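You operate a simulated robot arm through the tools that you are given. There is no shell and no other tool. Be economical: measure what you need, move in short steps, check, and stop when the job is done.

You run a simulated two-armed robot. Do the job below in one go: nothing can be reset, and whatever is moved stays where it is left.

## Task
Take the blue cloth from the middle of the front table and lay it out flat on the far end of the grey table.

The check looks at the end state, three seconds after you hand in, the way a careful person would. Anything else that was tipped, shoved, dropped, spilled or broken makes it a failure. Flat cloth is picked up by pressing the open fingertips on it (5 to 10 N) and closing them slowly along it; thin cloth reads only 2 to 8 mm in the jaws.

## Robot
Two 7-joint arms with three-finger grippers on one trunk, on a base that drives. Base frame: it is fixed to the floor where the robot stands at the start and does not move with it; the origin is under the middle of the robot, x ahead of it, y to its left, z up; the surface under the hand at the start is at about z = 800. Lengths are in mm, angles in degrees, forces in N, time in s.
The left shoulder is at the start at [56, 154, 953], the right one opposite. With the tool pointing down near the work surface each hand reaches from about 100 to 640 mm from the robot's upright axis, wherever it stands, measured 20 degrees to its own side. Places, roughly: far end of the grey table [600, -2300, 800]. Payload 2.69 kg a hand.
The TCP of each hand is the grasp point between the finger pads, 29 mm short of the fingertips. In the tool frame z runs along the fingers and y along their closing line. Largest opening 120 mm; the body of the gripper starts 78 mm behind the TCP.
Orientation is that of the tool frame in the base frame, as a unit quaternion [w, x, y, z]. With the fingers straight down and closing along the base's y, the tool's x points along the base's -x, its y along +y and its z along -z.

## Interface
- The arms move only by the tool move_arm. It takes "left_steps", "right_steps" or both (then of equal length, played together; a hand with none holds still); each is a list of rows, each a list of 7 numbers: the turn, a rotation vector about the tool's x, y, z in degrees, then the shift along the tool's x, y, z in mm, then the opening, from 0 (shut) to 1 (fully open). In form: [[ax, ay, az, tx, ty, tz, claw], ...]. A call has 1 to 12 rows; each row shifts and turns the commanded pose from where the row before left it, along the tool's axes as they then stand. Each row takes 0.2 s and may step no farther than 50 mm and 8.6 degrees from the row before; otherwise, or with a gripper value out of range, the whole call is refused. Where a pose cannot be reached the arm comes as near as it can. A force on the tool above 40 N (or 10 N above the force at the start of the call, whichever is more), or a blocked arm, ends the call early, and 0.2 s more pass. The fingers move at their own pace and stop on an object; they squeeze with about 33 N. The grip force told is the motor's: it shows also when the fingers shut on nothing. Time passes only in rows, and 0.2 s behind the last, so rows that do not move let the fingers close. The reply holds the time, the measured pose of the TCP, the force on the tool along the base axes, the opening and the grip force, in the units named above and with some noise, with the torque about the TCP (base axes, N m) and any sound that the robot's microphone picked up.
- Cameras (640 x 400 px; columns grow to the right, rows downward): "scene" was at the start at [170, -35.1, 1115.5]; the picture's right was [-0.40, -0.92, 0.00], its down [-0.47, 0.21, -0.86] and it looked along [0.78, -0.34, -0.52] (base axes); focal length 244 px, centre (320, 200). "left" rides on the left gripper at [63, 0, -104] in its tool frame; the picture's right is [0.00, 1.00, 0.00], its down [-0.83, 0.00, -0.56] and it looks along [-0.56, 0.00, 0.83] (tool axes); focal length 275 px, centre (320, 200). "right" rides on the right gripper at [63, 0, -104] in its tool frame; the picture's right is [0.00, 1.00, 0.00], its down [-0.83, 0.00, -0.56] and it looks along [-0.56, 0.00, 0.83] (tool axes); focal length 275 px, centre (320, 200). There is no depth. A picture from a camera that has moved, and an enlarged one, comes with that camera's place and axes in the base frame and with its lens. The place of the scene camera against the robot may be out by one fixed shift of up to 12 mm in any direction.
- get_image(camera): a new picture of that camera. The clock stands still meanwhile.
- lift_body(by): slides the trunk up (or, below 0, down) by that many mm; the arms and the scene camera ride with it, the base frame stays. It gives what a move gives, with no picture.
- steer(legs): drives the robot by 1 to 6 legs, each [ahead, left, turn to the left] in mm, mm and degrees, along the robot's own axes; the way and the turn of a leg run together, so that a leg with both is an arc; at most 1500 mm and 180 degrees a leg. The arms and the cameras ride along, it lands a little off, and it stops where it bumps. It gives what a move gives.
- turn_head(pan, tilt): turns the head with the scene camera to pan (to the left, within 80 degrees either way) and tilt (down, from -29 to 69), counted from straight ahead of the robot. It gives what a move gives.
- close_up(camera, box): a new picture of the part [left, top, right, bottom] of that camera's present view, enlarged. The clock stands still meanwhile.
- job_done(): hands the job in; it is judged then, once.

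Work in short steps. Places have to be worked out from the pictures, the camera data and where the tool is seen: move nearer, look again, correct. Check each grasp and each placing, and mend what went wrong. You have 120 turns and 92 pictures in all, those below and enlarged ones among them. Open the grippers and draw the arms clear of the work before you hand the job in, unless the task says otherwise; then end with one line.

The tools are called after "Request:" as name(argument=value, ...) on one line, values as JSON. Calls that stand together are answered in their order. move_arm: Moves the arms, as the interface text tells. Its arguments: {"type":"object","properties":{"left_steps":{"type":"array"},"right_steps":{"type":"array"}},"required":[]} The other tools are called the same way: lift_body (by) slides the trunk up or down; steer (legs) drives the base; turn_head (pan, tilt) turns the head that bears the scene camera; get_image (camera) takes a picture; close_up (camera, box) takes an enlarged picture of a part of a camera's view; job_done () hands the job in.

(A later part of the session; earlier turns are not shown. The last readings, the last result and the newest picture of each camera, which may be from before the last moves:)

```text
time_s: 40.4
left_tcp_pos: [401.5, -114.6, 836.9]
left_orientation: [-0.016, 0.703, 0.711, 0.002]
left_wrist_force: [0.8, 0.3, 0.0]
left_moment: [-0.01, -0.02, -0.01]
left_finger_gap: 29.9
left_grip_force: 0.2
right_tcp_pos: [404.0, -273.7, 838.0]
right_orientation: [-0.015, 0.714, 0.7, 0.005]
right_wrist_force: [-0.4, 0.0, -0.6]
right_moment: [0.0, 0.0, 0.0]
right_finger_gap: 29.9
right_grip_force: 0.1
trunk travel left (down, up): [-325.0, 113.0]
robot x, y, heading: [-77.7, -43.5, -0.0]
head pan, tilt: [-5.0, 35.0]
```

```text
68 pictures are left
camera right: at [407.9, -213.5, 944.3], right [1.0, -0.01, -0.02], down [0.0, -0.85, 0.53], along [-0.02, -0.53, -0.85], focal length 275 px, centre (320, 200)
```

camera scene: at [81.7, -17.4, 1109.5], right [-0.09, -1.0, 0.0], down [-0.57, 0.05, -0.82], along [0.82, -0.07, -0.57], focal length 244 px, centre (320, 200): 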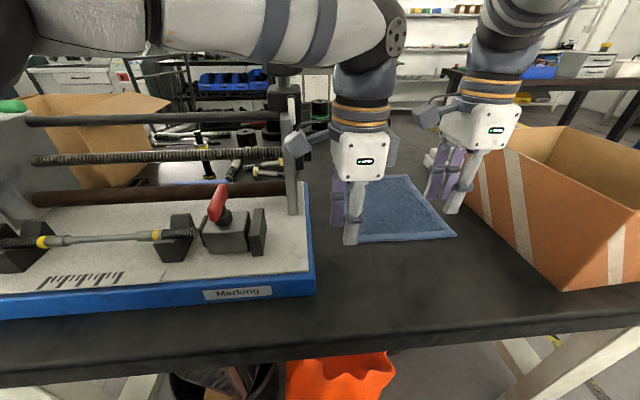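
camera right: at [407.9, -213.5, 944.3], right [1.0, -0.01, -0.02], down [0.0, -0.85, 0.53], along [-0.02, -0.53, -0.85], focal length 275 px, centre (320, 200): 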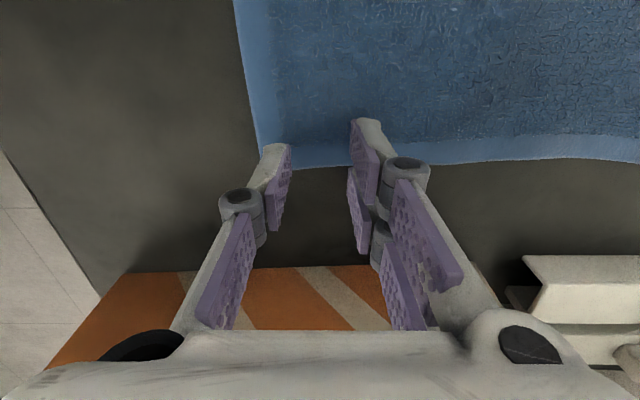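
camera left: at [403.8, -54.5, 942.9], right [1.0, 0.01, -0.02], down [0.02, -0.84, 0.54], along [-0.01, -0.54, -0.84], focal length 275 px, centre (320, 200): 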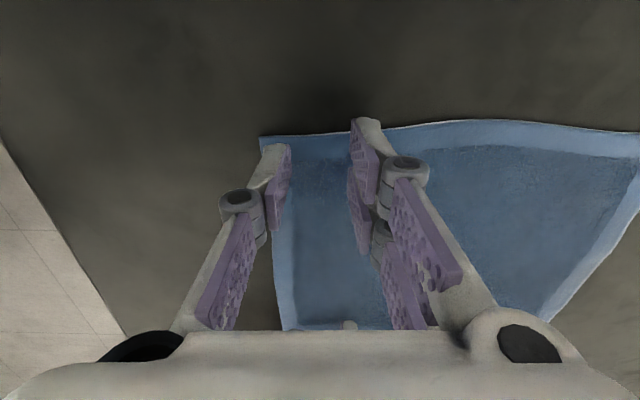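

The fingers straddle the corners too near the side edges (cloth edge y≈-106 and ≈-278, near edge x≈371). I shift the left to y≈-118, the right to y≈-264, both +5 in x.

Request:
move_arm(left_steps=[[0, 0, 0, -4, 5, 0, 0.25], [0, 0, 0, 0, 0, 0, 0.25]], right_steps=[[0, 0, 0, 5, 2, 0, 0.25], [0, 0, 0, 5, 1, 0, 0.25]])

Request:
get_image(camera="right")

```text
time_s: 41.0
left_tcp_pos: [408.4, -118.5, 838.2]
left_orientation: [-0.016, 0.703, 0.711, 0.002]
left_wrist_force: [0.3, 0.0, 0.2]
left_moment: [0.0, -0.01, -0.01]
left_finger_gap: 30.0
left_grip_force: 0.1
right_tcp_pos: [408.2, -262.3, 838.1]
right_orientation: [-0.016, 0.713, 0.701, 0.004]
right_wrist_force: [0.5, 0.3, -0.2]
right_moment: [-0.02, 0.0, 0.02]
right_finger_gap: 29.9
right_grip_force: 0.0
trunk travel left (down, up): [-325.0, 113.0]
robot x, y, heading: [-77.4, -37.7, 0.1]
head pan, tilt: [-5.0, 35.0]
```

```text
67 pictures are left
camera right: at [411.2, -202.5, 944.7], right [1.0, -0.01, -0.01], down [0.0, -0.85, 0.53], along [-0.02, -0.53, -0.85], focal length 275 px, centre (320, 200)
```

right: 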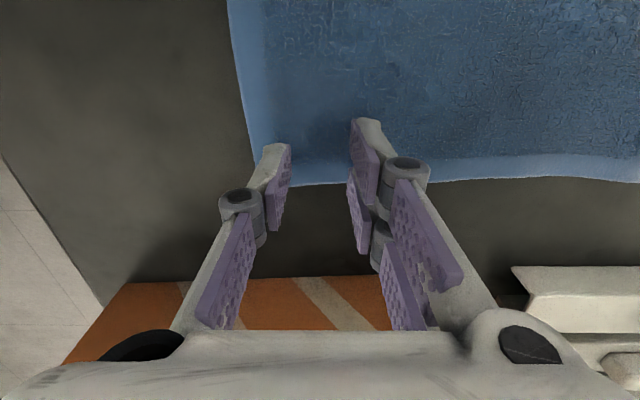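

Well placed. I press down in 2–3 mm steps till each hand reads contact.

Request:
move_arm(left_steps=[[0, 0, 0, 0, 0, 4, 0.25], [0, 0, 0, 0, 0, 2, 0.25], [0, 0, 0, 0, 0, 2, 0.25]], right_steps=[[0, 0, 0, 0, 0, 4, 0.25], [0, 0, 0, 0, 0, 2, 0.25], [0, 0, 0, 0, 0, 2, 0.25]])

```text
time_s: 41.8
left_tcp_pos: [406.7, -117.5, 832.3]
left_orientation: [-0.013, 0.701, 0.713, 0.003]
left_wrist_force: [1.0, 0.6, 14.6]
left_moment: [-0.1, -0.22, -0.01]
left_finger_gap: 30.2
left_grip_force: 0.3
right_tcp_pos: [406.4, -263.1, 832.8]
right_orientation: [-0.016, 0.714, 0.7, 0.007]
right_wrist_force: [0.3, -0.6, 2.6]
right_moment: [-0.04, -0.07, 0.02]
right_finger_gap: 30.1
right_grip_force: 0.0
trunk travel left (down, up): [-325.0, 113.0]
robot x, y, heading: [-73.9, -41.2, -0.2]
head pan, tilt: [-5.0, 35.0]
```

Left presses a bit too hard (14.6 N), right lightly (2.6 N); I even them out.

Request:
move_arm(left_steps=[[0, 0, 0, 0, 0, -1.2, 0.25], [0, 0, 0, 0, 0, 0, 0.25]], right_steps=[[0, 0, 0, 0, 0, 0.9, 0.25], [0, 0, 0, 0, 0, 0, 0.25]])

```text
time_s: 42.4
left_tcp_pos: [406.4, -117.8, 831.1]
left_orientation: [-0.014, 0.703, 0.711, 0.002]
left_wrist_force: [3.1, 0.9, 13.3]
left_moment: [-0.03, -0.3, 0.03]
left_finger_gap: 30.8
left_grip_force: 0.6
right_tcp_pos: [406.3, -262.0, 831.1]
right_orientation: [-0.013, 0.714, 0.7, 0.006]
right_wrist_force: [0.6, -1.7, 13.7]
right_moment: [-0.1, -0.12, -0.01]
right_finger_gap: 30.2
right_grip_force: 0.1
trunk travel left (down, up): [-325.0, 113.0]
robot x, y, heading: [-76.0, -42.6, -0.3]
head pan, tilt: [-5.0, 35.0]
```

Request:
move_arm(left_steps=[[0, 0, 0, 0, 0, -0.8, 0.25], [0, 0, 0, 0, 0, 0, 0.25]], right_steps=[[0, 0, 0, 0, 0, -0.7, 0.25], [0, 0, 0, 0, 0, 0, 0.25]])

```text
time_s: 43.0
left_tcp_pos: [407.4, -118.6, 829.8]
left_orientation: [-0.014, 0.703, 0.711, 0.001]
left_wrist_force: [2.3, -0.7, 10.6]
left_moment: [-0.11, -0.22, 0.02]
left_finger_gap: 30.2
left_grip_force: 0.2
right_tcp_pos: [406.3, -261.7, 831.0]
right_orientation: [-0.015, 0.714, 0.7, 0.006]
right_wrist_force: [1.1, 0.5, 13.0]
right_moment: [-0.07, -0.14, 0.03]
right_finger_gap: 30.2
right_grip_force: 0.1
trunk travel left (down, up): [-325.0, 113.0]
robot x, y, heading: [-76.8, -43.5, -0.1]
head pan, tilt: [-5.0, 35.0]
```

Slightly lighter still on the right, then close slowly along the cloth.

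Request:
move_arm(left_steps=[[0, 0, 0, 0, 0, -0.4, 0.25], [0, 0, 0, 0, 0, 0, 0.22], [0, 0, 0, 0, 0, 0, 0.19], [0, 0, 0, 0, 0, 0, 0.16], [0, 0, 0, 0, 0, 0, 0.13], [0, 0, 0, 0, 0, 0, 0.1], [0, 0, 0, 0, 0, 0, 0.07], [0, 0, 0, 0, 0, 0, 0.04], [0, 0, 0, 0, 0, 0, 0.0], [0, 0, 0, 0, 0, 0, 0.0]], right_steps=[[0, 0, 0, 0, 0, -1, 0.25], [0, 0, 0, 0, 0, 0, 0.22], [0, 0, 0, 0, 0, 0, 0.19], [0, 0, 0, 0, 0, 0, 0.16], [0, 0, 0, 0, 0, 0, 0.13], [0, 0, 0, 0, 0, 0, 0.1], [0, 0, 0, 0, 0, 0, 0.07], [0, 0, 0, 0, 0, 0, 0.04], [0, 0, 0, 0, 0, 0, 0.0], [0, 0, 0, 0, 0, 0, 0.0]])

Request:
get_image(camera="left")

Request:
get_image(camera="right")

```text
time_s: 45.2
left_tcp_pos: [407.9, -118.4, 831.7]
left_orientation: [-0.016, 0.702, 0.712, 0.001]
left_wrist_force: [0.1, -0.5, 1.0]
left_moment: [0.03, -0.01, 0.03]
left_finger_gap: 3.8
left_grip_force: 32.5
right_tcp_pos: [406.6, -262.0, 831.8]
right_orientation: [-0.016, 0.713, 0.701, 0.005]
right_wrist_force: [0.2, 1.0, 0.3]
right_moment: [0.03, 0.06, -0.01]
right_finger_gap: 3.6
right_grip_force: 32.6
trunk travel left (down, up): [-325.0, 113.0]
robot x, y, heading: [-75.8, -39.8, -0.2]
head pan, tilt: [-5.0, 35.0]
```

```text
66 pictures are left
camera left: at [408.9, -58.3, 936.5], right [1.0, 0.01, -0.02], down [0.02, -0.84, 0.54], along [-0.01, -0.54, -0.84], focal length 275 px, centre (320, 200)
```

left: 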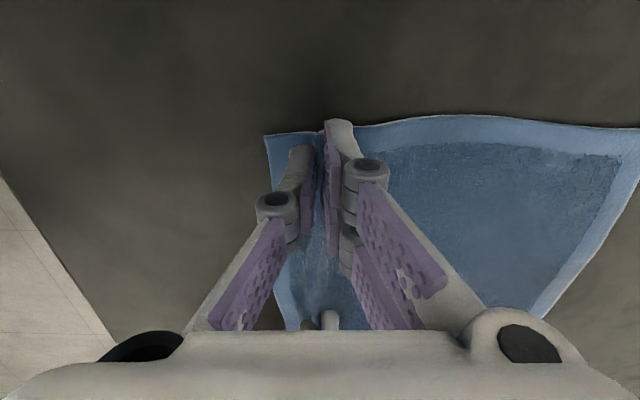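

```text
65 pictures are left
camera right: at [410.8, -202.3, 937.9], right [1.0, -0.01, -0.02], down [0.0, -0.85, 0.53], along [-0.02, -0.53, -0.85], focal length 275 px, centre (320, 200)
```

right: 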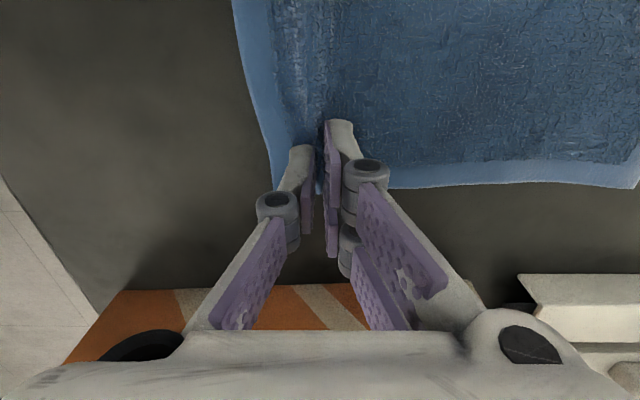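

Both pinches hold cloth (3.6–3.8 mm). I lift with the trunk so the hands keep their relation, and check.

Request:
lift_body(by=110)

Request:
get_image(camera="scene")

```text
time_s: 46.6
left_tcp_pos: [399.2, -118.5, 1006.3]
left_orientation: [0.034, 0.7, 0.712, 0.048]
left_wrist_force: [1.0, -18.8, -11.3]
left_moment: [-0.4, 0.1, -0.03]
left_finger_gap: 3.4
left_grip_force: 32.6
right_tcp_pos: [406.3, -260.6, 940.7]
right_orientation: [-0.018, 0.713, 0.701, 0.006]
right_wrist_force: [-0.7, 18.7, 10.6]
right_moment: [0.64, 0.09, 0.02]
right_finger_gap: 3.5
right_grip_force: 32.5
trunk travel left (down, up): [-435.0, 3.0]
robot x, y, heading: [-73.7, -40.2, -0.1]
head pan, tilt: [-5.0, 35.0]
```

```text
64 pictures are left
camera scene: at [19.0, -49.0, 1235.2], right [-0.09, -1.0, 0.0], down [-0.57, 0.05, -0.82], along [0.82, -0.07, -0.57], focal length 244 px, centre (320, 200)
```

scene: 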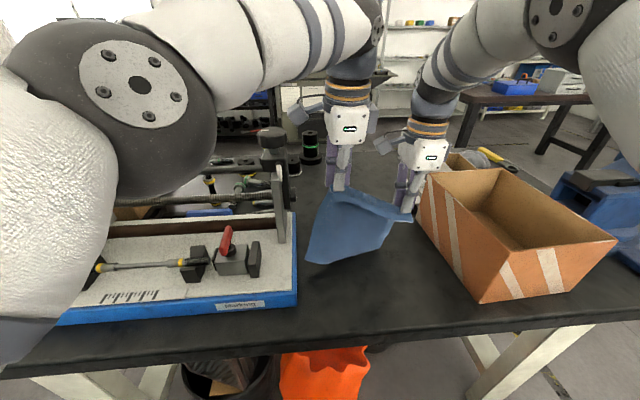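

The left hand rose 65 mm more than the right and the cloth is taut (19 N). I read it again with a no-move row to see whether it settles.

Request:
move_arm(left_steps=[[0, 0, 0, 0, 0, 0, 0.0], [0, 0, 0, 0, 0, 0, 0.0]])

Request:
get_image(camera="left")

```text
time_s: 47.2
left_tcp_pos: [399.2, -116.6, 1007.5]
left_orientation: [0.036, 0.699, 0.713, 0.049]
left_wrist_force: [1.1, -23.7, -12.3]
left_moment: [-0.5, 0.03, -0.04]
left_finger_gap: 3.6
left_grip_force: 32.3
right_tcp_pos: [406.6, -261.7, 941.5]
right_orientation: [-0.016, 0.714, 0.7, 0.008]
right_wrist_force: [-0.4, 23.1, 12.7]
right_moment: [0.69, 0.04, -0.01]
right_finger_gap: 3.1
right_grip_force: 32.8
trunk travel left (down, up): [-435.0, 3.0]
robot x, y, heading: [-77.0, -41.0, -0.1]
head pan, tilt: [-5.0, 35.0]
```

```text
63 pictures are left
camera left: at [385.0, -56.6, 1112.4], right [0.99, 0.01, 0.12], down [-0.06, -0.84, 0.53], along [0.11, -0.54, -0.84], focal length 275 px, centre (320, 200)
```

left: 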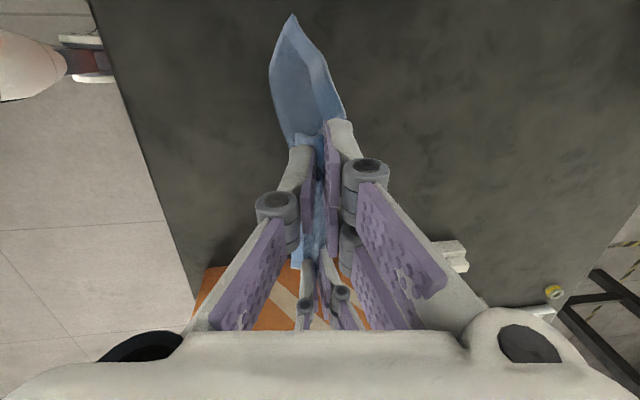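

I ease the left hand down to level it and slacken the cloth.

Request:
move_arm(left_steps=[[0, 0, 0, 0, 0, 10, 0.0], [0, 0, 0, 0, 0, 15, 0.0], [0, 0, 0, 0, 0, 15, 0.0]])

```text
time_s: 48.0
left_tcp_pos: [403.0, -116.5, 970.0]
left_orientation: [0.034, 0.7, 0.711, 0.053]
left_wrist_force: [-0.5, -3.4, -0.3]
left_moment: [-0.08, -0.01, 0.02]
left_finger_gap: 3.4
left_grip_force: 32.5
right_tcp_pos: [406.7, -264.1, 940.8]
right_orientation: [-0.015, 0.714, 0.7, 0.004]
right_wrist_force: [-1.0, 2.4, 0.2]
right_moment: [0.08, -0.05, 0.0]
right_finger_gap: 3.7
right_grip_force: 32.3
trunk travel left (down, up): [-435.0, 3.0]
robot x, y, heading: [-80.1, -43.3, 0.0]
head pan, tilt: [-5.0, 35.0]
```

Tension gone. I level the left (tilt fix, 28 mm lower), then raise both together by 60 mm.

Request:
move_arm(left_steps=[[3.5, -0.7, 0.4, 0, 0, 14, 0.0], [3.5, -0.8, 0.5, 0, 0, 14, 0.0], [0, 0, 0, 0, 0, 0, 0], [0, 0, 0, 0, 0, -20, 0.0], [0, 0, 0, 0, 0, -20, 0.0], [0, 0, 0, 0, 0, -20, 0.0]], right_steps=[[0, 0, 0, 0, 0, 0, 0.0], [0, 0, 0, 0, 0, 0, 0.0], [0, 0, 0, 0, 0, 0, 0], [0, 0, 0, 0, 0, -20, 0.0], [0, 0, 0, 0, 0, -20, 0.0], [0, 0, 0, 0, 0, -20, 0.0]])

Request:
get_image(camera="scene")

```text
time_s: 49.4
left_tcp_pos: [390.7, -103.5, 1001.5]
left_orientation: [0.004, 0.708, 0.706, -0.003]
left_wrist_force: [2.9, -22.3, 0.5]
left_moment: [-0.69, -0.08, 0.04]
left_finger_gap: 3.7
left_grip_force: 32.4
left hand out of reach, approached as far as the arm can: row 2, 5, 6
right_tcp_pos: [406.3, -262.0, 1001.4]
right_orientation: [-0.017, 0.713, 0.701, 0.006]
right_wrist_force: [-2.6, 23.2, -1.2]
right_moment: [0.53, 0.1, 0.02]
right_finger_gap: 3.5
right_grip_force: 32.5
trunk travel left (down, up): [-435.0, 3.0]
robot x, y, heading: [-78.2, -47.1, -0.3]
head pan, tilt: [-5.0, 35.0]
```

```text
62 pictures are left
camera scene: at [17.5, -48.5, 1235.6], right [-0.09, -1.0, 0.0], down [-0.57, 0.05, -0.82], along [0.82, -0.07, -0.57], focal length 244 px, centre (320, 200)
```

scene: 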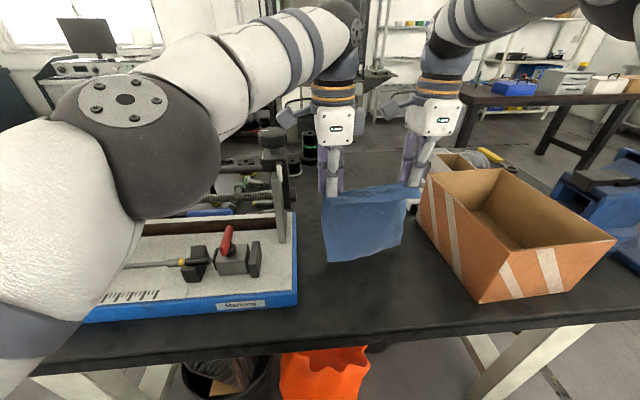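

Cloth hangs nicely between the hands but is taut (hands 158 apart). I bring the right in ~12 mm and back a little to match.

Request:
move_arm(right_steps=[[0, 0, 0, 6, -3, 0, 0.0], [0, 0, 0, 6, -3, 0, 0.0]])

```text
time_s: 50.0
left_tcp_pos: [392.1, -99.7, 999.4]
left_orientation: [0.001, 0.707, 0.707, 0.0]
left_wrist_force: [0.5, -6.8, 0.5]
left_moment: [-0.21, -0.04, 0.02]
left_finger_gap: 3.7
left_grip_force: 32.1
right_tcp_pos: [401.7, -253.5, 1001.8]
right_orientation: [-0.015, 0.714, 0.7, 0.005]
right_wrist_force: [-0.9, 6.7, -0.8]
right_moment: [0.18, 0.03, -0.01]
right_finger_gap: 3.6
right_grip_force: 32.5
trunk travel left (down, up): [-435.0, 3.0]
robot x, y, heading: [-77.6, -40.6, -0.1]
head pan, tilt: [-5.0, 35.0]
```

Tension is mild (7 N). I back away 400 mm from the front table and then look right toward the grey table.

Request:
steer(legs=[[-400, 0, 0]])

Request:
turn_head(pan=-60, tilt=15)

Request:
get_image(camera="scene")

```text
time_s: 52.5
left_tcp_pos: [-17.2, -101.8, 999.8]
left_orientation: [0.002, 0.709, 0.705, -0.001]
left_wrist_force: [-0.6, -3.7, 0.5]
left_moment: [-0.09, -0.06, 0.01]
left_finger_gap: 3.3
left_grip_force: 32.4
right_tcp_pos: [-8.6, -253.0, 1001.7]
right_orientation: [-0.015, 0.716, 0.698, 0.006]
right_wrist_force: [-0.5, 3.6, -0.6]
right_moment: [0.06, 0.03, -0.01]
right_finger_gap: 3.5
right_grip_force: 32.5
trunk travel left (down, up): [-435.0, 3.0]
robot x, y, heading: [-482.4, -39.7, -0.2]
head pan, tilt: [-5.0, 35.0]
```

```text
time_s: 53.8
left_tcp_pos: [-16.7, -101.3, 999.1]
left_orientation: [0.002, 0.709, 0.705, -0.001]
left_wrist_force: [-1.0, -3.1, 0.0]
left_moment: [-0.07, -0.01, -0.02]
left_finger_gap: 3.2
left_grip_force: 32.4
right_tcp_pos: [-6.2, -252.5, 1002.7]
right_orientation: [-0.016, 0.715, 0.699, 0.005]
right_wrist_force: [-1.1, 3.9, -0.1]
right_moment: [0.08, 0.01, 0.02]
right_finger_gap: 3.1
right_grip_force: 32.7
trunk travel left (down, up): [-435.0, 3.0]
robot x, y, heading: [-485.9, -38.3, -0.3]
head pan, tilt: [-60.0, 15.0]
```

```text
61 pictures are left
camera scene: at [-431.9, -121.1, 1267.4], right [-0.87, -0.5, 0.0], down [-0.13, 0.22, -0.97], along [0.48, -0.84, -0.26], focal length 244 px, centre (320, 200)
```

scene: 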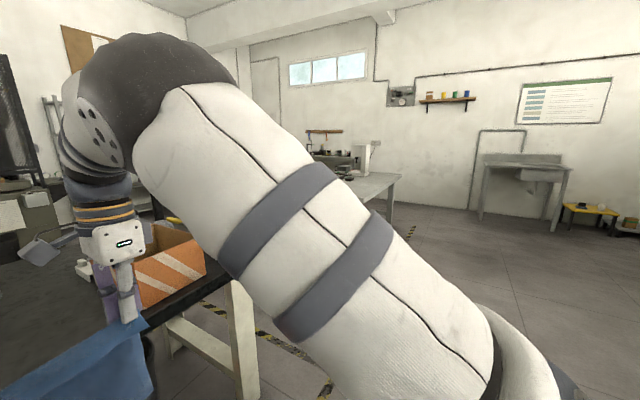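

The grey table shows at about (370,180) behind my arm. I turn right 85° in place (hands well clear of the front table) to see it.

Request:
steer(legs=[[0, 0, -70]])

Request:
turn_head(pan=0, tilt=20)

Request:
get_image(camera="scene")

```text
time_s: 57.1
left_tcp_pos: [-373.5, -500.8, 999.4]
left_orientation: [0.001, 0.984, 0.181, -0.001]
left_wrist_force: [-4.6, -2.1, 0.5]
left_moment: [-0.07, 0.11, 0.09]
left_finger_gap: 3.2
left_grip_force: 32.2
right_tcp_pos: [-510.6, -562.1, 1001.7]
right_orientation: [-0.01, 0.985, 0.172, 0.014]
right_wrist_force: [5.2, 1.9, 0.0]
right_moment: [0.02, -0.1, 0.05]
right_finger_gap: 3.2
right_grip_force: 32.0
trunk travel left (down, up): [-435.0, 3.0]
robot x, y, heading: [-485.2, -39.2, -69.1]
head pan, tilt: [-60.0, 15.0]
```

```text
time_s: 58.5
left_tcp_pos: [-373.4, -500.4, 999.7]
left_orientation: [0.0, 0.984, 0.18, -0.002]
left_wrist_force: [-4.0, -1.7, 0.6]
left_moment: [-0.05, 0.11, 0.12]
left_finger_gap: 3.2
left_grip_force: 32.4
right_tcp_pos: [-510.1, -562.2, 1001.7]
right_orientation: [-0.011, 0.985, 0.172, 0.014]
right_wrist_force: [4.4, 2.1, 0.6]
right_moment: [0.04, -0.11, 0.09]
right_finger_gap: 3.3
right_grip_force: 32.1
trunk travel left (down, up): [-435.0, 3.0]
robot x, y, heading: [-485.2, -41.8, -68.9]
head pan, tilt: [0.0, 20.0]
```

```text
60 pictures are left
camera scene: at [-448.7, -132.2, 1259.3], right [-0.93, -0.36, 0.0], down [-0.12, 0.32, -0.94], along [0.33, -0.88, -0.34], focal length 244 px, centre (320, 200)
```

scene: 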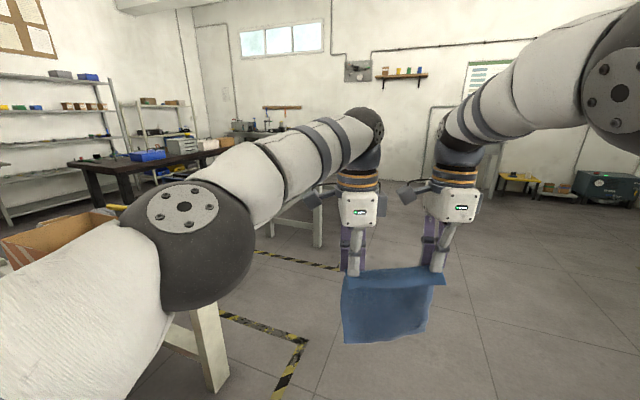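

The cloth hangs well. I turn to -90° and drive 1000 mm along the open floor, then look at the grey table on my left.

Request:
steer(legs=[[0, 0, -21], [1000, 0, 0]])

Request:
turn_head(pan=20, tilt=20)

Request:
get_image(camera="scene")

```text
time_s: 64.8
left_tcp_pos: [-526.0, -1515.3, 1001.2]
left_orientation: [0.0, 1.0, 0.011, -0.002]
left_wrist_force: [-5.1, -1.1, -0.1]
left_moment: [-0.03, 0.09, 0.09]
left_finger_gap: 3.4
left_grip_force: 32.0
right_tcp_pos: [-676.5, -1529.0, 1001.1]
right_orientation: [-0.007, 1.0, 0.002, 0.013]
right_wrist_force: [5.1, 0.8, -0.8]
right_moment: [0.01, -0.11, 0.08]
right_finger_gap: 3.2
right_grip_force: 31.1
trunk travel left (down, up): [-435.0, 3.0]
robot x, y, heading: [-473.0, -1043.5, -88.8]
head pan, tilt: [0.0, 20.0]
```

```text
time_s: 65.6
left_tcp_pos: [-524.9, -1515.3, 999.4]
left_orientation: [0.0, 1.0, 0.01, -0.002]
left_wrist_force: [-5.5, -0.7, 0.2]
left_moment: [-0.03, 0.11, 0.1]
left_finger_gap: 3.4
left_grip_force: 32.3
right_tcp_pos: [-674.4, -1528.9, 1001.5]
right_orientation: [-0.008, 1.0, 0.002, 0.014]
right_wrist_force: [4.4, 0.2, -0.3]
right_moment: [0.0, -0.13, 0.05]
right_finger_gap: 3.4
right_grip_force: 32.6
trunk travel left (down, up): [-435.0, 3.0]
robot x, y, heading: [-474.5, -1045.7, -88.6]
head pan, tilt: [20.0, 20.0]
```

```text
59 pictures are left
camera scene: at [-441.4, -1137.6, 1259.3], right [-0.93, -0.36, 0.0], down [-0.12, 0.32, -0.94], along [0.34, -0.88, -0.34], focal length 244 px, centre (320, 200)
```

scene: 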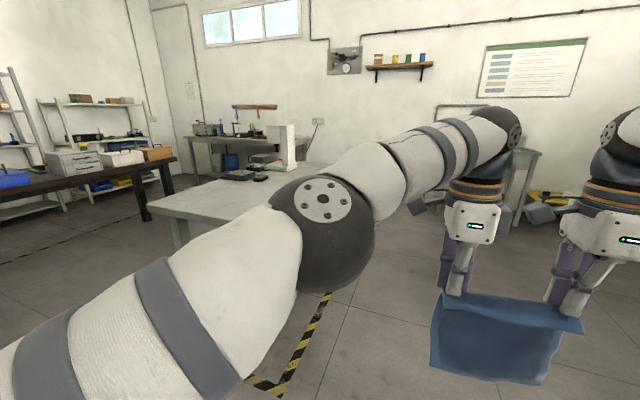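

The grey table lies ahead-left: near edge around y≈-2050, left end x≈950, items toward its back. I strafe left 700 mm along the free aisle to face it, then look.

Request:
steer(legs=[[80, 700, 0]])

Request:
turn_head(pan=0, tilt=25)

Request:
get_image(camera="scene")

```text
time_s: 70.9
left_tcp_pos: [147.1, -1577.3, 999.0]
left_orientation: [0.001, 1.0, 0.013, -0.001]
left_wrist_force: [-2.5, -0.9, 0.5]
left_moment: [0.0, 0.04, 0.11]
left_finger_gap: 3.1
left_grip_force: 32.5
right_tcp_pos: [-2.3, -1588.3, 1001.1]
right_orientation: [-0.008, 1.0, 0.004, 0.017]
right_wrist_force: [2.9, 0.4, 0.0]
right_moment: [0.01, -0.08, 0.03]
right_finger_gap: 3.2
right_grip_force: 32.6
trunk travel left (down, up): [-435.0, 3.0]
robot x, y, heading: [197.9, -1103.0, -88.5]
head pan, tilt: [20.0, 20.0]
stopped in leg 1: the robot was blocked; the commanded pose is now the measured one
```

```text
time_s: 71.7
left_tcp_pos: [148.1, -1576.6, 999.3]
left_orientation: [0.001, 1.0, 0.012, -0.001]
left_wrist_force: [-4.4, -0.1, -0.7]
left_moment: [-0.04, 0.1, 0.09]
left_finger_gap: 3.1
left_grip_force: 32.3
right_tcp_pos: [-2.0, -1588.4, 1000.5]
right_orientation: [-0.008, 1.0, 0.003, 0.017]
right_wrist_force: [3.2, 0.4, -0.3]
right_moment: [0.03, -0.09, 0.05]
right_finger_gap: 3.5
right_grip_force: 32.7
trunk travel left (down, up): [-435.0, 3.0]
robot x, y, heading: [197.8, -1105.2, -88.8]
head pan, tilt: [0.0, 25.0]
```

```text
58 pictures are left
camera scene: at [197.9, -1203.1, 1251.2], right [-1.0, -0.02, 0.0], down [-0.01, 0.42, -0.91], along [0.02, -0.91, -0.42], focal length 244 px, centre (320, 200)
```

scene: 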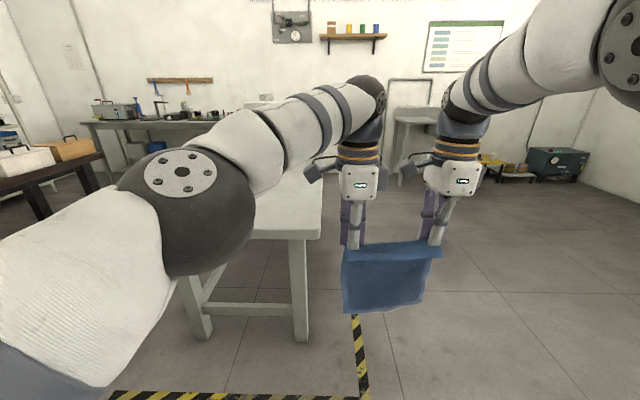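

The base was blocked on the left side at x≈198. Before going on I check what it touched.

Request:
turn_head(pan=78, tilt=45)

Request:
get_image(camera="scene")

```text
time_s: 73.2
left_tcp_pos: [148.2, -1577.0, 1000.0]
left_orientation: [0.001, 1.0, 0.013, -0.001]
left_wrist_force: [-2.5, -0.7, 0.1]
left_moment: [0.0, 0.12, 0.1]
left_finger_gap: 3.3
left_grip_force: 32.0
right_tcp_pos: [-2.5, -1587.8, 1001.3]
right_orientation: [-0.008, 1.0, 0.003, 0.018]
right_wrist_force: [3.6, 1.4, -0.6]
right_moment: [0.03, -0.1, 0.08]
right_finger_gap: 3.6
right_grip_force: 33.1
trunk travel left (down, up): [-435.0, 3.0]
robot x, y, heading: [198.2, -1106.9, -88.4]
head pan, tilt: [78.0, 45.0]
```

```text
57 pictures are left
camera scene: at [276.0, -1126.0, 1220.9], right [-0.19, -0.98, 0.0], down [-0.69, 0.13, -0.71], along [0.7, -0.13, -0.7], focal length 244 px, centre (320, 200)
```

scene: 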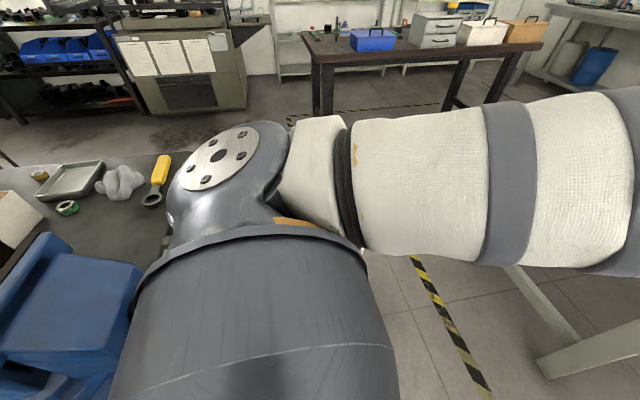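

The base just met the end of the front table (its end is at y≈-865); nothing seems displaced. I move 150 mm away from it and then continue strafing left 480 mm, staying short of the grey table's edge (y≈-1880).

Request:
steer(legs=[[150, 0, 0], [0, 400, 0]])

Request:
turn_head(pan=0, tilt=30)

Request:
get_image(camera="scene")

```text
time_s: 77.8
left_tcp_pos: [552.0, -1719.9, 999.9]
left_orientation: [0.001, 1.0, 0.011, -0.002]
left_wrist_force: [-3.6, -0.2, 1.1]
left_moment: [0.01, 0.11, 0.09]
left_finger_gap: 3.2
left_grip_force: 32.1
right_tcp_pos: [403.4, -1731.8, 1001.1]
right_orientation: [-0.008, 1.0, 0.003, 0.016]
right_wrist_force: [2.9, 0.6, 0.5]
right_moment: [-0.03, -0.08, 0.04]
right_finger_gap: 3.2
right_grip_force: 32.2
trunk travel left (down, up): [-435.0, 3.0]
robot x, y, heading: [599.6, -1251.3, -88.7]
head pan, tilt: [78.0, 45.0]
```

```text
time_s: 79.3
left_tcp_pos: [553.2, -1720.1, 998.4]
left_orientation: [0.0, 1.0, 0.012, -0.002]
left_wrist_force: [-3.9, -0.4, -0.2]
left_moment: [-0.04, 0.1, 0.12]
left_finger_gap: 3.4
left_grip_force: 32.2
right_tcp_pos: [402.7, -1731.2, 1000.5]
right_orientation: [-0.008, 1.0, 0.004, 0.016]
right_wrist_force: [3.7, 0.4, -0.2]
right_moment: [0.02, -0.06, 0.01]
right_finger_gap: 3.5
right_grip_force: 32.3
trunk travel left (down, up): [-435.0, 3.0]
robot x, y, heading: [604.6, -1248.5, -88.6]
head pan, tilt: [0.0, 30.0]
```

```text
56 pictures are left
camera scene: at [604.7, -1345.0, 1243.3], right [-1.0, -0.02, 0.0], down [-0.01, 0.5, -0.87], along [0.02, -0.87, -0.5], focal length 244 px, centre (320, 200)
```

scene: 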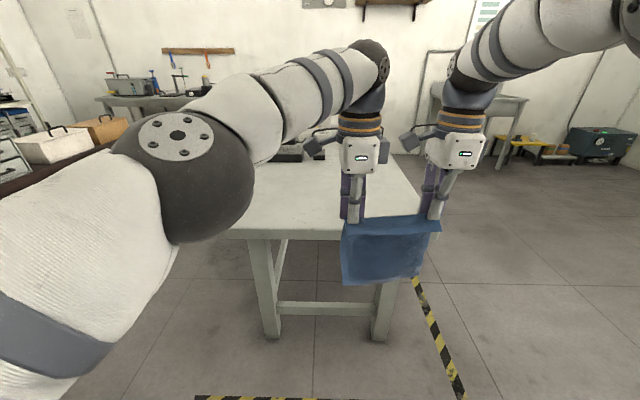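

The grey table top spans x≈240–880 from y≈-1900 back, with items at its back. I zoom in on it.

Request:
close_up(camera="scene", box=[200, 110, 440, 260])

Request:
turn_head(pan=35, tilt=25)

Request:
get_image(camera="scene")

Request:
get_image(camera="left")

```text
2.67 times, centred on (320, 185) of scene
camera zoom: at [604.7, -1345.0, 1243.3], right [-1.0, -0.02, 0.0], down [-0.01, 0.5, -0.87], along [0.02, -0.87, -0.5], focal length 650 px, centre (320, 240)
```

zoom: 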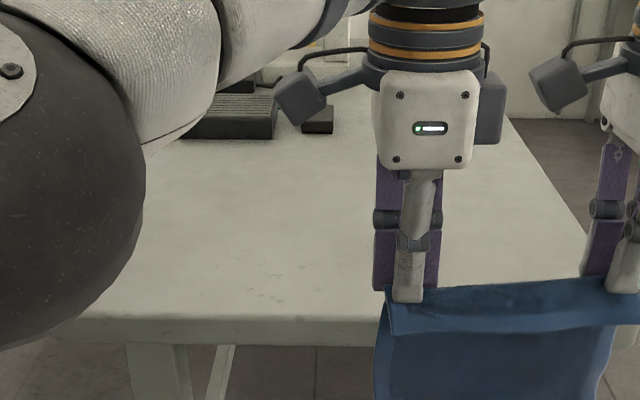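

```text
time_s: 80.3
left_tcp_pos: [551.8, -1719.4, 999.2]
left_orientation: [0.0, 1.0, 0.011, -0.002]
left_wrist_force: [-3.5, -0.7, 0.5]
left_moment: [-0.01, 0.09, 0.07]
left_finger_gap: 3.2
left_grip_force: 31.9
right_tcp_pos: [403.5, -1732.2, 1002.4]
right_orientation: [-0.008, 1.0, 0.003, 0.015]
right_wrist_force: [3.0, 0.3, 0.6]
right_moment: [0.01, -0.1, 0.03]
right_finger_gap: 3.3
right_grip_force: 32.5
trunk travel left (down, up): [-435.0, 3.0]
robot x, y, heading: [602.7, -1251.6, -88.5]
head pan, tilt: [35.0, 25.0]
```

```text
54 pictures are left
camera scene: at [657.0, -1328.9, 1251.2], right [-0.81, -0.59, 0.0], down [-0.25, 0.34, -0.91], along [0.54, -0.73, -0.42], focal length 244 px, centre (320, 200)
```

scene: 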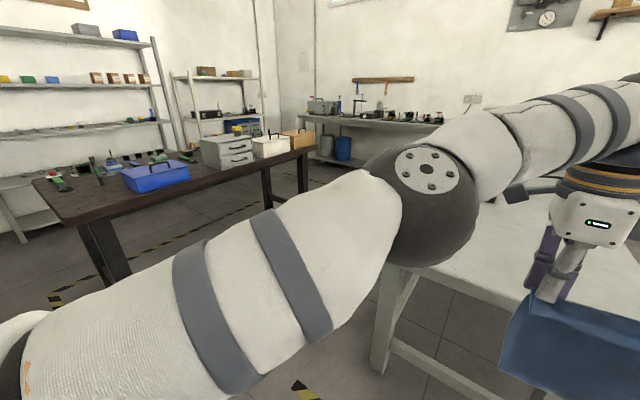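

```text
53 pictures are left
camera left: at [615.8, -1719.4, 1103.0], right [0.02, -1.0, 0.0], down [-0.83, -0.01, 0.56], along [-0.56, -0.01, -0.83], focal length 275 px, centre (320, 200)
```

left: 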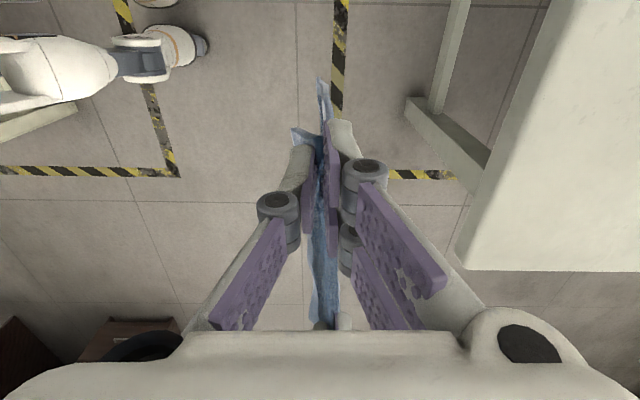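

The free part of the grey table is x≈275–880, y≈-1930–-2500, with items behind that. To lay the cloth at about (600,-2300) I'll work from its right side (heading 0), laying toward me. First I centre both hands in front of the robot for reach.

Request:
move_arm(left_steps=[[0, 0, 0, 20, 0, 0, 0], [0, 0, 0, 25, 0, 0, 0], [0, 0, 0, 30, 0, 0, 0], [0, 0, 0, 30, 0, 0, 0]], right_steps=[[0, 0, 0, 20, 0, 0, 0], [0, 0, 0, 25, 0, 0, 0], [0, 0, 0, 30, 0, 0, 0], [0, 0, 0, 30, 0, 0, 0]])

```text
time_s: 81.3
left_tcp_pos: [659.8, -1716.4, 997.3]
left_orientation: [0.001, 1.0, 0.011, -0.004]
left_wrist_force: [-6.9, -1.7, 1.1]
left_moment: [-0.05, 0.19, 0.07]
left_finger_gap: 3.0
left_grip_force: 32.2
right_tcp_pos: [509.1, -1732.7, 1006.8]
right_orientation: [-0.008, 1.0, 0.002, 0.016]
right_wrist_force: [7.2, 0.8, -0.7]
right_moment: [0.03, -0.14, 0.06]
right_finger_gap: 3.3
right_grip_force: 32.0
trunk travel left (down, up): [-435.0, 3.0]
robot x, y, heading: [600.9, -1250.1, -89.0]
head pan, tilt: [35.0, 25.0]
```

Good. Now I raise 24 mm and tilt both hands' fingertips forward 32° about the grasp points, to gain reach.

Request:
move_arm(left_steps=[[0, 0, 0, 0, 0, -14, 0], [0, 0, 0, 0, 0, -14, 0], [-8, 0, 0, 0, 0, 0, 0], [-8, 0, 0, 0, 0, 0, 0], [-8, 0, 0, 0, 0, 0, 0], [-8, 0, 0, 0, 0, 0, 0]], right_steps=[[0, 0, 0, 0, 0, -10, 0], [0, 0, 0, 0, 0, -10, 0], [-8, 0, 0, 0, 0, 0, 0], [-8, 0, 0, 0, 0, 0, 0], [-8, 0, 0, 0, 0, 0, 0], [-8, 0, 0, 0, 0, 0, 0]])

Request:
turn_head(pan=0, tilt=30)

Request:
get_image(camera="scene")

```text
time_s: 82.8
left_tcp_pos: [659.0, -1716.6, 1027.3]
left_orientation: [0.278, 0.961, 0.011, 0.002]
left_wrist_force: [-5.5, 0.3, -0.7]
left_moment: [0.05, 0.12, -0.03]
left_finger_gap: 3.2
left_grip_force: 32.6
right_tcp_pos: [507.1, -1730.9, 1026.5]
right_orientation: [0.269, 0.963, -0.001, 0.016]
right_wrist_force: [5.0, 1.2, 0.0]
right_moment: [0.07, -0.11, 0.11]
right_finger_gap: 3.4
right_grip_force: 32.6
trunk travel left (down, up): [-435.0, 3.0]
robot x, y, heading: [602.1, -1249.7, -88.7]
head pan, tilt: [35.0, 25.0]
```

```text
time_s: 83.8
left_tcp_pos: [657.7, -1717.2, 1026.2]
left_orientation: [0.275, 0.961, 0.012, 0.002]
left_wrist_force: [-5.8, -0.1, -0.3]
left_moment: [0.09, 0.11, -0.06]
left_finger_gap: 3.2
left_grip_force: 31.6
right_tcp_pos: [507.7, -1732.1, 1024.9]
right_orientation: [0.267, 0.964, -0.004, 0.018]
right_wrist_force: [6.9, -0.1, -0.3]
right_moment: [0.07, -0.14, 0.07]
right_finger_gap: 3.5
right_grip_force: 32.5
trunk travel left (down, up): [-435.0, 3.0]
robot x, y, heading: [602.1, -1250.5, -88.6]
head pan, tilt: [0.0, 30.0]
```

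```text
52 pictures are left
camera scene: at [625.5, -1342.9, 1245.1], right [-0.97, -0.25, 0.0], down [-0.12, 0.47, -0.88], along [0.22, -0.85, -0.48], focal length 244 px, centre (320, 200)
```

scene: 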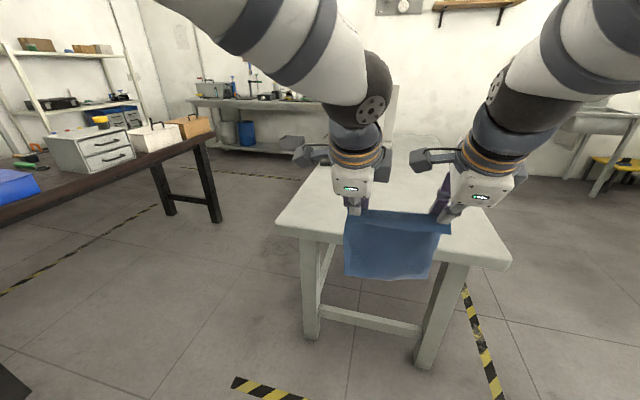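

Tilting frees the view: the table's near edge is y≈-1930, x≈268–921, so (600,-2300) is on its centre line. I test how far forward the hands go in the air here (still short of the table).

Request:
move_arm(left_steps=[[0, 0, 0, 0, 34, 21, 0], [0, 0, 0, 0, 34, 21, 0], [0, 0, 0, 0, 34, 21, 0], [0, 0, 0, 0, 34, 21, 0]], right_steps=[[0, 0, 0, 0, 34, 21, 0], [0, 0, 0, 0, 34, 21, 0], [0, 0, 0, 0, 34, 21, 0], [0, 0, 0, 0, 34, 21, 0]])

Request:
turn_head(pan=-15, tilt=20)

Request:
get_image(camera="scene")

```text
time_s: 84.8
left_tcp_pos: [660.5, -1880.1, 1022.8]
left_orientation: [0.272, 0.962, 0.01, 0.001]
left_wrist_force: [-7.4, -1.7, -0.4]
left_moment: [0.07, 0.16, -0.08]
left_finger_gap: 3.0
left_grip_force: 32.7
right_tcp_pos: [507.4, -1893.0, 1019.0]
right_orientation: [0.265, 0.964, -0.002, 0.017]
right_wrist_force: [6.7, 0.1, 0.1]
right_moment: [0.13, -0.18, 0.15]
right_finger_gap: 3.3
right_grip_force: 32.6
trunk travel left (down, up): [-435.0, 3.0]
robot x, y, heading: [601.8, -1256.6, -88.9]
head pan, tilt: [0.0, 30.0]
```

```text
time_s: 85.5
left_tcp_pos: [660.7, -1878.8, 1028.3]
left_orientation: [0.276, 0.961, 0.011, 0.0]
left_wrist_force: [-8.3, -0.9, 0.2]
left_moment: [0.05, 0.2, -0.12]
left_finger_gap: 3.2
left_grip_force: 32.9
right_tcp_pos: [507.8, -1890.3, 1022.8]
right_orientation: [0.268, 0.963, -0.002, 0.016]
right_wrist_force: [9.1, -0.3, 0.3]
right_moment: [0.09, -0.21, 0.08]
right_finger_gap: 3.3
right_grip_force: 32.7
trunk travel left (down, up): [-435.0, 3.0]
robot x, y, heading: [600.6, -1248.5, -89.1]
head pan, tilt: [-15.0, 20.0]
```

```text
51 pictures are left
camera scene: at [580.5, -1345.1, 1259.3], right [-0.97, 0.24, 0.0], down [0.08, 0.33, -0.94], along [-0.22, -0.91, -0.34], focal length 244 px, centre (320, 200)
```

scene: 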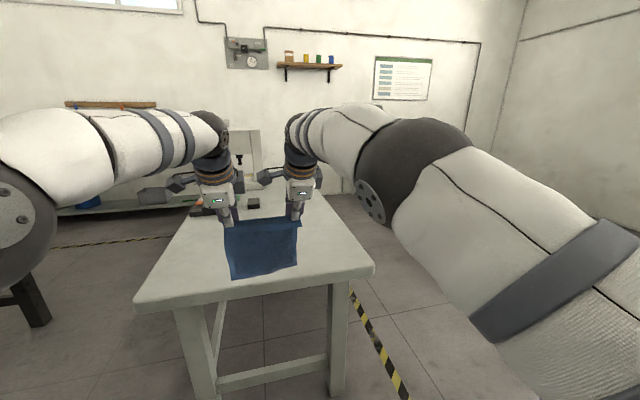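

Excellent: the hands reach 640 mm ahead of the axis, and the cloth bottom is at ~z 860, clear of the table. Items stand behind y≈-2550. I drive ahead 425 mm, leaving the base ~250 mm off the table edge.

Request:
steer(legs=[[300, 0, 0], [125, 0, 0]])

Request:
get_image(camera="scene")

Request:
get_image(camera="left")

```text
time_s: 88.5
left_tcp_pos: [672.4, -2304.5, 1027.4]
left_orientation: [0.277, 0.961, 0.013, 0.001]
left_wrist_force: [-9.0, -2.0, -0.3]
left_moment: [0.04, 0.2, -0.11]
left_finger_gap: 3.3
left_grip_force: 32.1
right_tcp_pos: [518.8, -2317.9, 1023.0]
right_orientation: [0.268, 0.963, -0.001, 0.015]
right_wrist_force: [9.7, -0.2, 0.0]
right_moment: [0.08, -0.21, 0.16]
right_finger_gap: 3.2
right_grip_force: 32.4
trunk travel left (down, up): [-435.0, 3.0]
robot x, y, heading: [613.1, -1673.6, -88.5]
head pan, tilt: [-15.0, 20.0]
```

```text
50 pictures are left
camera scene: at [590.5, -1771.9, 1259.3], right [-0.97, 0.24, 0.0], down [0.08, 0.33, -0.94], along [-0.22, -0.91, -0.34], focal length 244 px, centre (320, 200)
```

scene: 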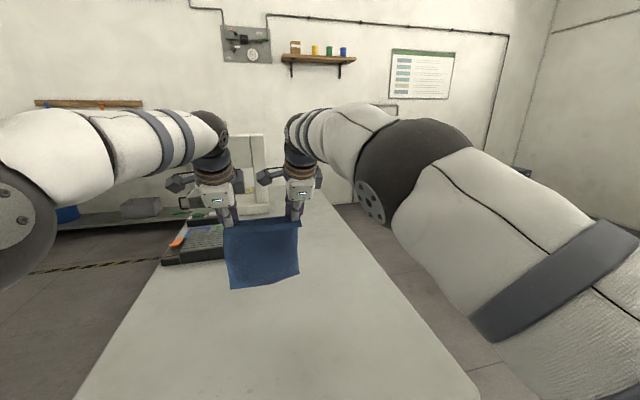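

```text
49 pictures are left
camera left: at [734.4, -2249.0, 1115.7], right [0.02, -0.85, 0.53], down [-0.84, 0.28, 0.47], along [-0.55, -0.45, -0.7], focal length 275 px, centre (320, 200)
```

left: 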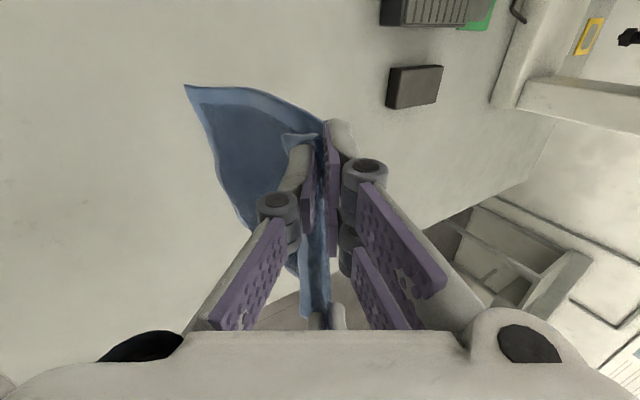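

The hanging cloth's lower edge is at y≈-2285, z≈840; items begin at y≈-2546. I want it farther: tilt 16° more and extend 80 mm.

Request:
move_arm(left_steps=[[-8, 0, 0, 0, 0, 0, 0], [-8, 0, 0, 0, 0, 0, 0], [0, 0, 0, 0, 17, 19, 0], [0, 0, 0, 0, 17, 19, 0], [0, 0, 0, 0, 20, 22, 0]], right_steps=[[-8, 0, 0, 0, 0, 0, 0], [-8, 0, 0, 0, 0, 0, 0], [0, 0, 0, 0, 17, 19, 0], [0, 0, 0, 0, 17, 19, 0], [0, 0, 0, 0, 20, 22, 0]])

Request:
get_image(camera="scene")

```text
time_s: 89.7
left_tcp_pos: [673.7, -2365.3, 1026.9]
left_orientation: [0.407, 0.913, 0.012, 0.002]
left_wrist_force: [-10.7, -1.6, 0.4]
left_moment: [0.05, 0.19, -0.2]
left_finger_gap: 3.3
left_grip_force: 32.4
left hand out of reach, approached as far as the arm can: row 5
right_tcp_pos: [519.0, -2387.2, 1021.1]
right_orientation: [0.399, 0.917, -0.003, 0.016]
right_wrist_force: [10.0, 1.9, 0.1]
right_moment: [0.12, -0.18, 0.23]
right_finger_gap: 3.3
right_grip_force: 32.3
right hand out of reach, approached as far as the arm can: row 5
trunk travel left (down, up): [-435.0, 3.0]
robot x, y, heading: [611.0, -1672.7, -88.4]
head pan, tilt: [-15.0, 20.0]
```

```text
48 pictures are left
camera scene: at [590.4, -1771.2, 1259.3], right [-0.97, 0.24, 0.0], down [0.08, 0.33, -0.94], along [-0.22, -0.91, -0.34], focal length 244 px, centre (320, 200)
```

scene: 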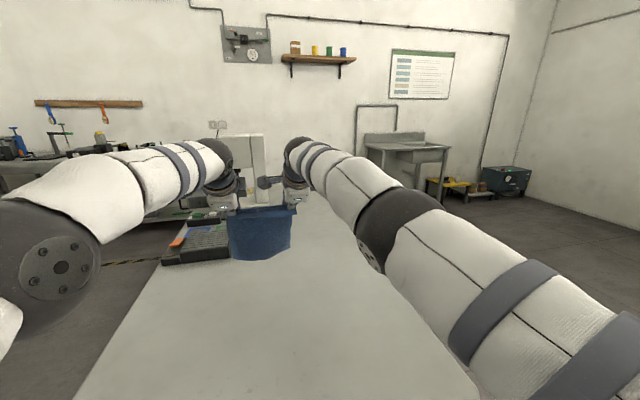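

Reached y≈-2375 with the cloth hanging. I bring the right back ~15 mm to square up, lower ~32 mm so that the lower edge just touches, and check.

Request:
move_arm(left_steps=[[0, 0, 0, 0, 0, 0, 0], [0, 0, 0, 0, -12, 10.5, 0], [0, 0, 0, 0, -12, 10.5, 0]], right_steps=[[0, 0, 0, 0, -10, -11, 0], [0, 0, 0, 0, -10, 9, 0], [0, 0, 0, 0, -10, 9, 0]])

Request:
get_image(camera="scene")

Request:
get_image(camera="left")

```text
time_s: 90.5
left_tcp_pos: [673.0, -2364.6, 994.8]
left_orientation: [0.408, 0.913, 0.012, 0.002]
left_wrist_force: [-8.2, -0.9, -0.2]
left_moment: [0.08, 0.15, -0.17]
left_finger_gap: 3.1
left_grip_force: 32.3
right_tcp_pos: [519.8, -2372.2, 994.6]
right_orientation: [0.4, 0.917, -0.003, 0.016]
right_wrist_force: [7.2, 0.6, 0.0]
right_moment: [0.12, -0.15, 0.14]
right_finger_gap: 3.1
right_grip_force: 32.3
trunk travel left (down, up): [-435.0, 3.0]
robot x, y, heading: [610.0, -1676.9, -88.7]
head pan, tilt: [-15.0, 20.0]
```

```text
47 pictures are left
camera scene: at [590.5, -1771.4, 1259.3], right [-0.97, 0.24, 0.0], down [0.08, 0.33, -0.94], along [-0.22, -0.91, -0.34], focal length 244 px, centre (320, 200)
```

scene: 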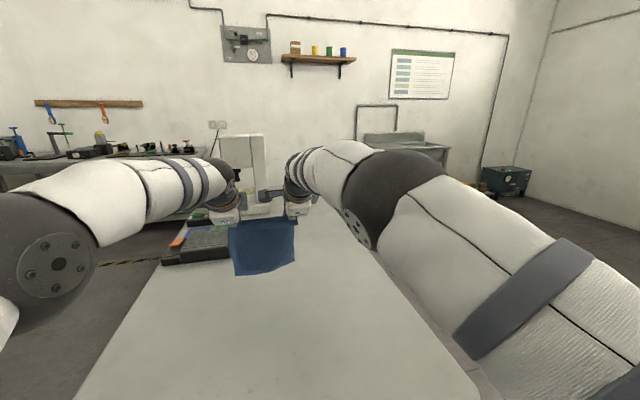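

```text
46 pictures are left
camera left: at [734.6, -2285.8, 1064.4], right [0.02, -0.67, 0.74], down [-0.84, 0.4, 0.37], along [-0.54, -0.63, -0.55], focal length 275 px, centre (320, 200)
```

left: 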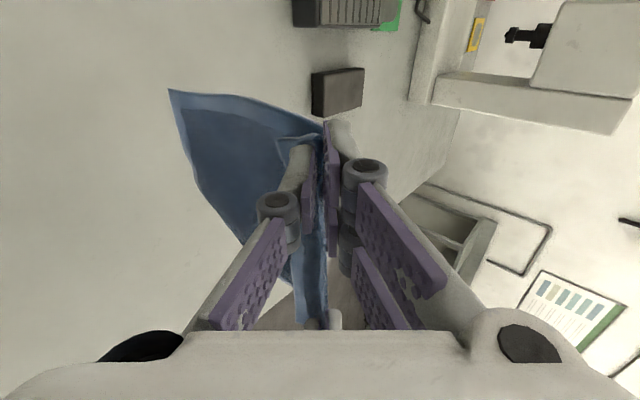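

The lower edge is at z≈809, y≈-2383, nearly touching. I run the first half of the laying arc: back and down while tilting the hands upright.

Request:
move_arm(left_steps=[[0, 0, 0, 0, -5.9, 5.4, 0], [3, 0, 0, 0, -15.3, -13.2, 0], [3, 0, 0, 0, -15.9, -12.4, 0], [3, 0, 0, 0, -18.4, -7.2, 0], [3, 0, 0, 0, -18.8, -6.2, 0], [3, 0, 0, 0, -20.4, 0, 0], [3, 0, 0, 0, -20.4, 1.1, 0]], right_steps=[[0, 0, 0, 4, -5.9, 5.4, 0], [3, 0, 0, 0, -15.3, -13.2, 0], [3, 0, 0, 0, -15.9, -12.4, 0], [3, 0, 0, 0, -18.4, -7.2, 0], [3, 0, 0, 0, -18.8, -6.2, 0], [3, 0, 0, 0, -20.4, 0, 0], [3, 0, 0, 0, -20.4, 1.1, 0]])

Request:
get_image(camera="scene")

Request:
get_image(camera="left")

```text
time_s: 92.0
left_tcp_pos: [671.0, -2254.0, 945.2]
left_orientation: [0.259, 0.966, 0.012, 0.001]
left_wrist_force: [0.0, -0.2, 0.6]
left_moment: [-0.05, 0.01, -0.01]
left_finger_gap: 3.2
left_grip_force: 32.6
right_tcp_pos: [526.0, -2260.1, 945.7]
right_orientation: [0.251, 0.968, -0.001, 0.016]
right_wrist_force: [0.0, 0.8, 1.0]
right_moment: [0.08, 0.0, -0.02]
right_finger_gap: 2.3
right_grip_force: 30.0
trunk travel left (down, up): [-435.0, 3.0]
robot x, y, heading: [607.7, -1673.5, -88.8]
head pan, tilt: [-15.0, 20.0]
```

```text
45 pictures are left
camera scene: at [590.6, -1770.9, 1259.4], right [-0.97, 0.24, 0.0], down [0.08, 0.33, -0.94], along [-0.22, -0.91, -0.34], focal length 244 px, centre (320, 200)
```

scene: 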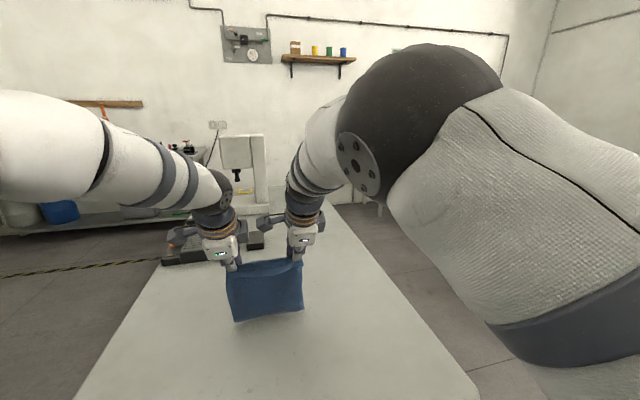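

```text
44 pictures are left
camera left: at [733.3, -2200.8, 1034.7], right [0.02, -0.87, 0.5], down [-0.84, 0.26, 0.48], along [-0.55, -0.43, -0.72], focal length 275 px, centre (320, 200)
```

left: 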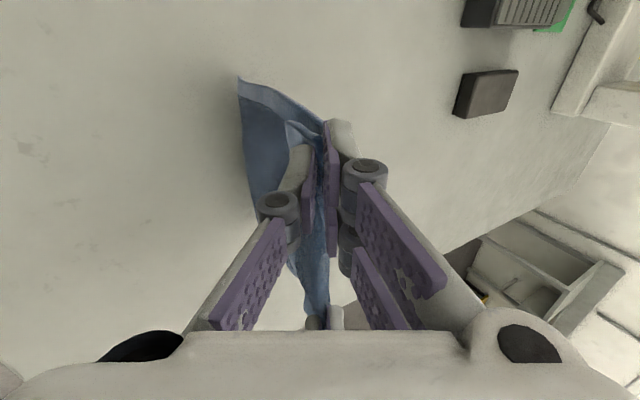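

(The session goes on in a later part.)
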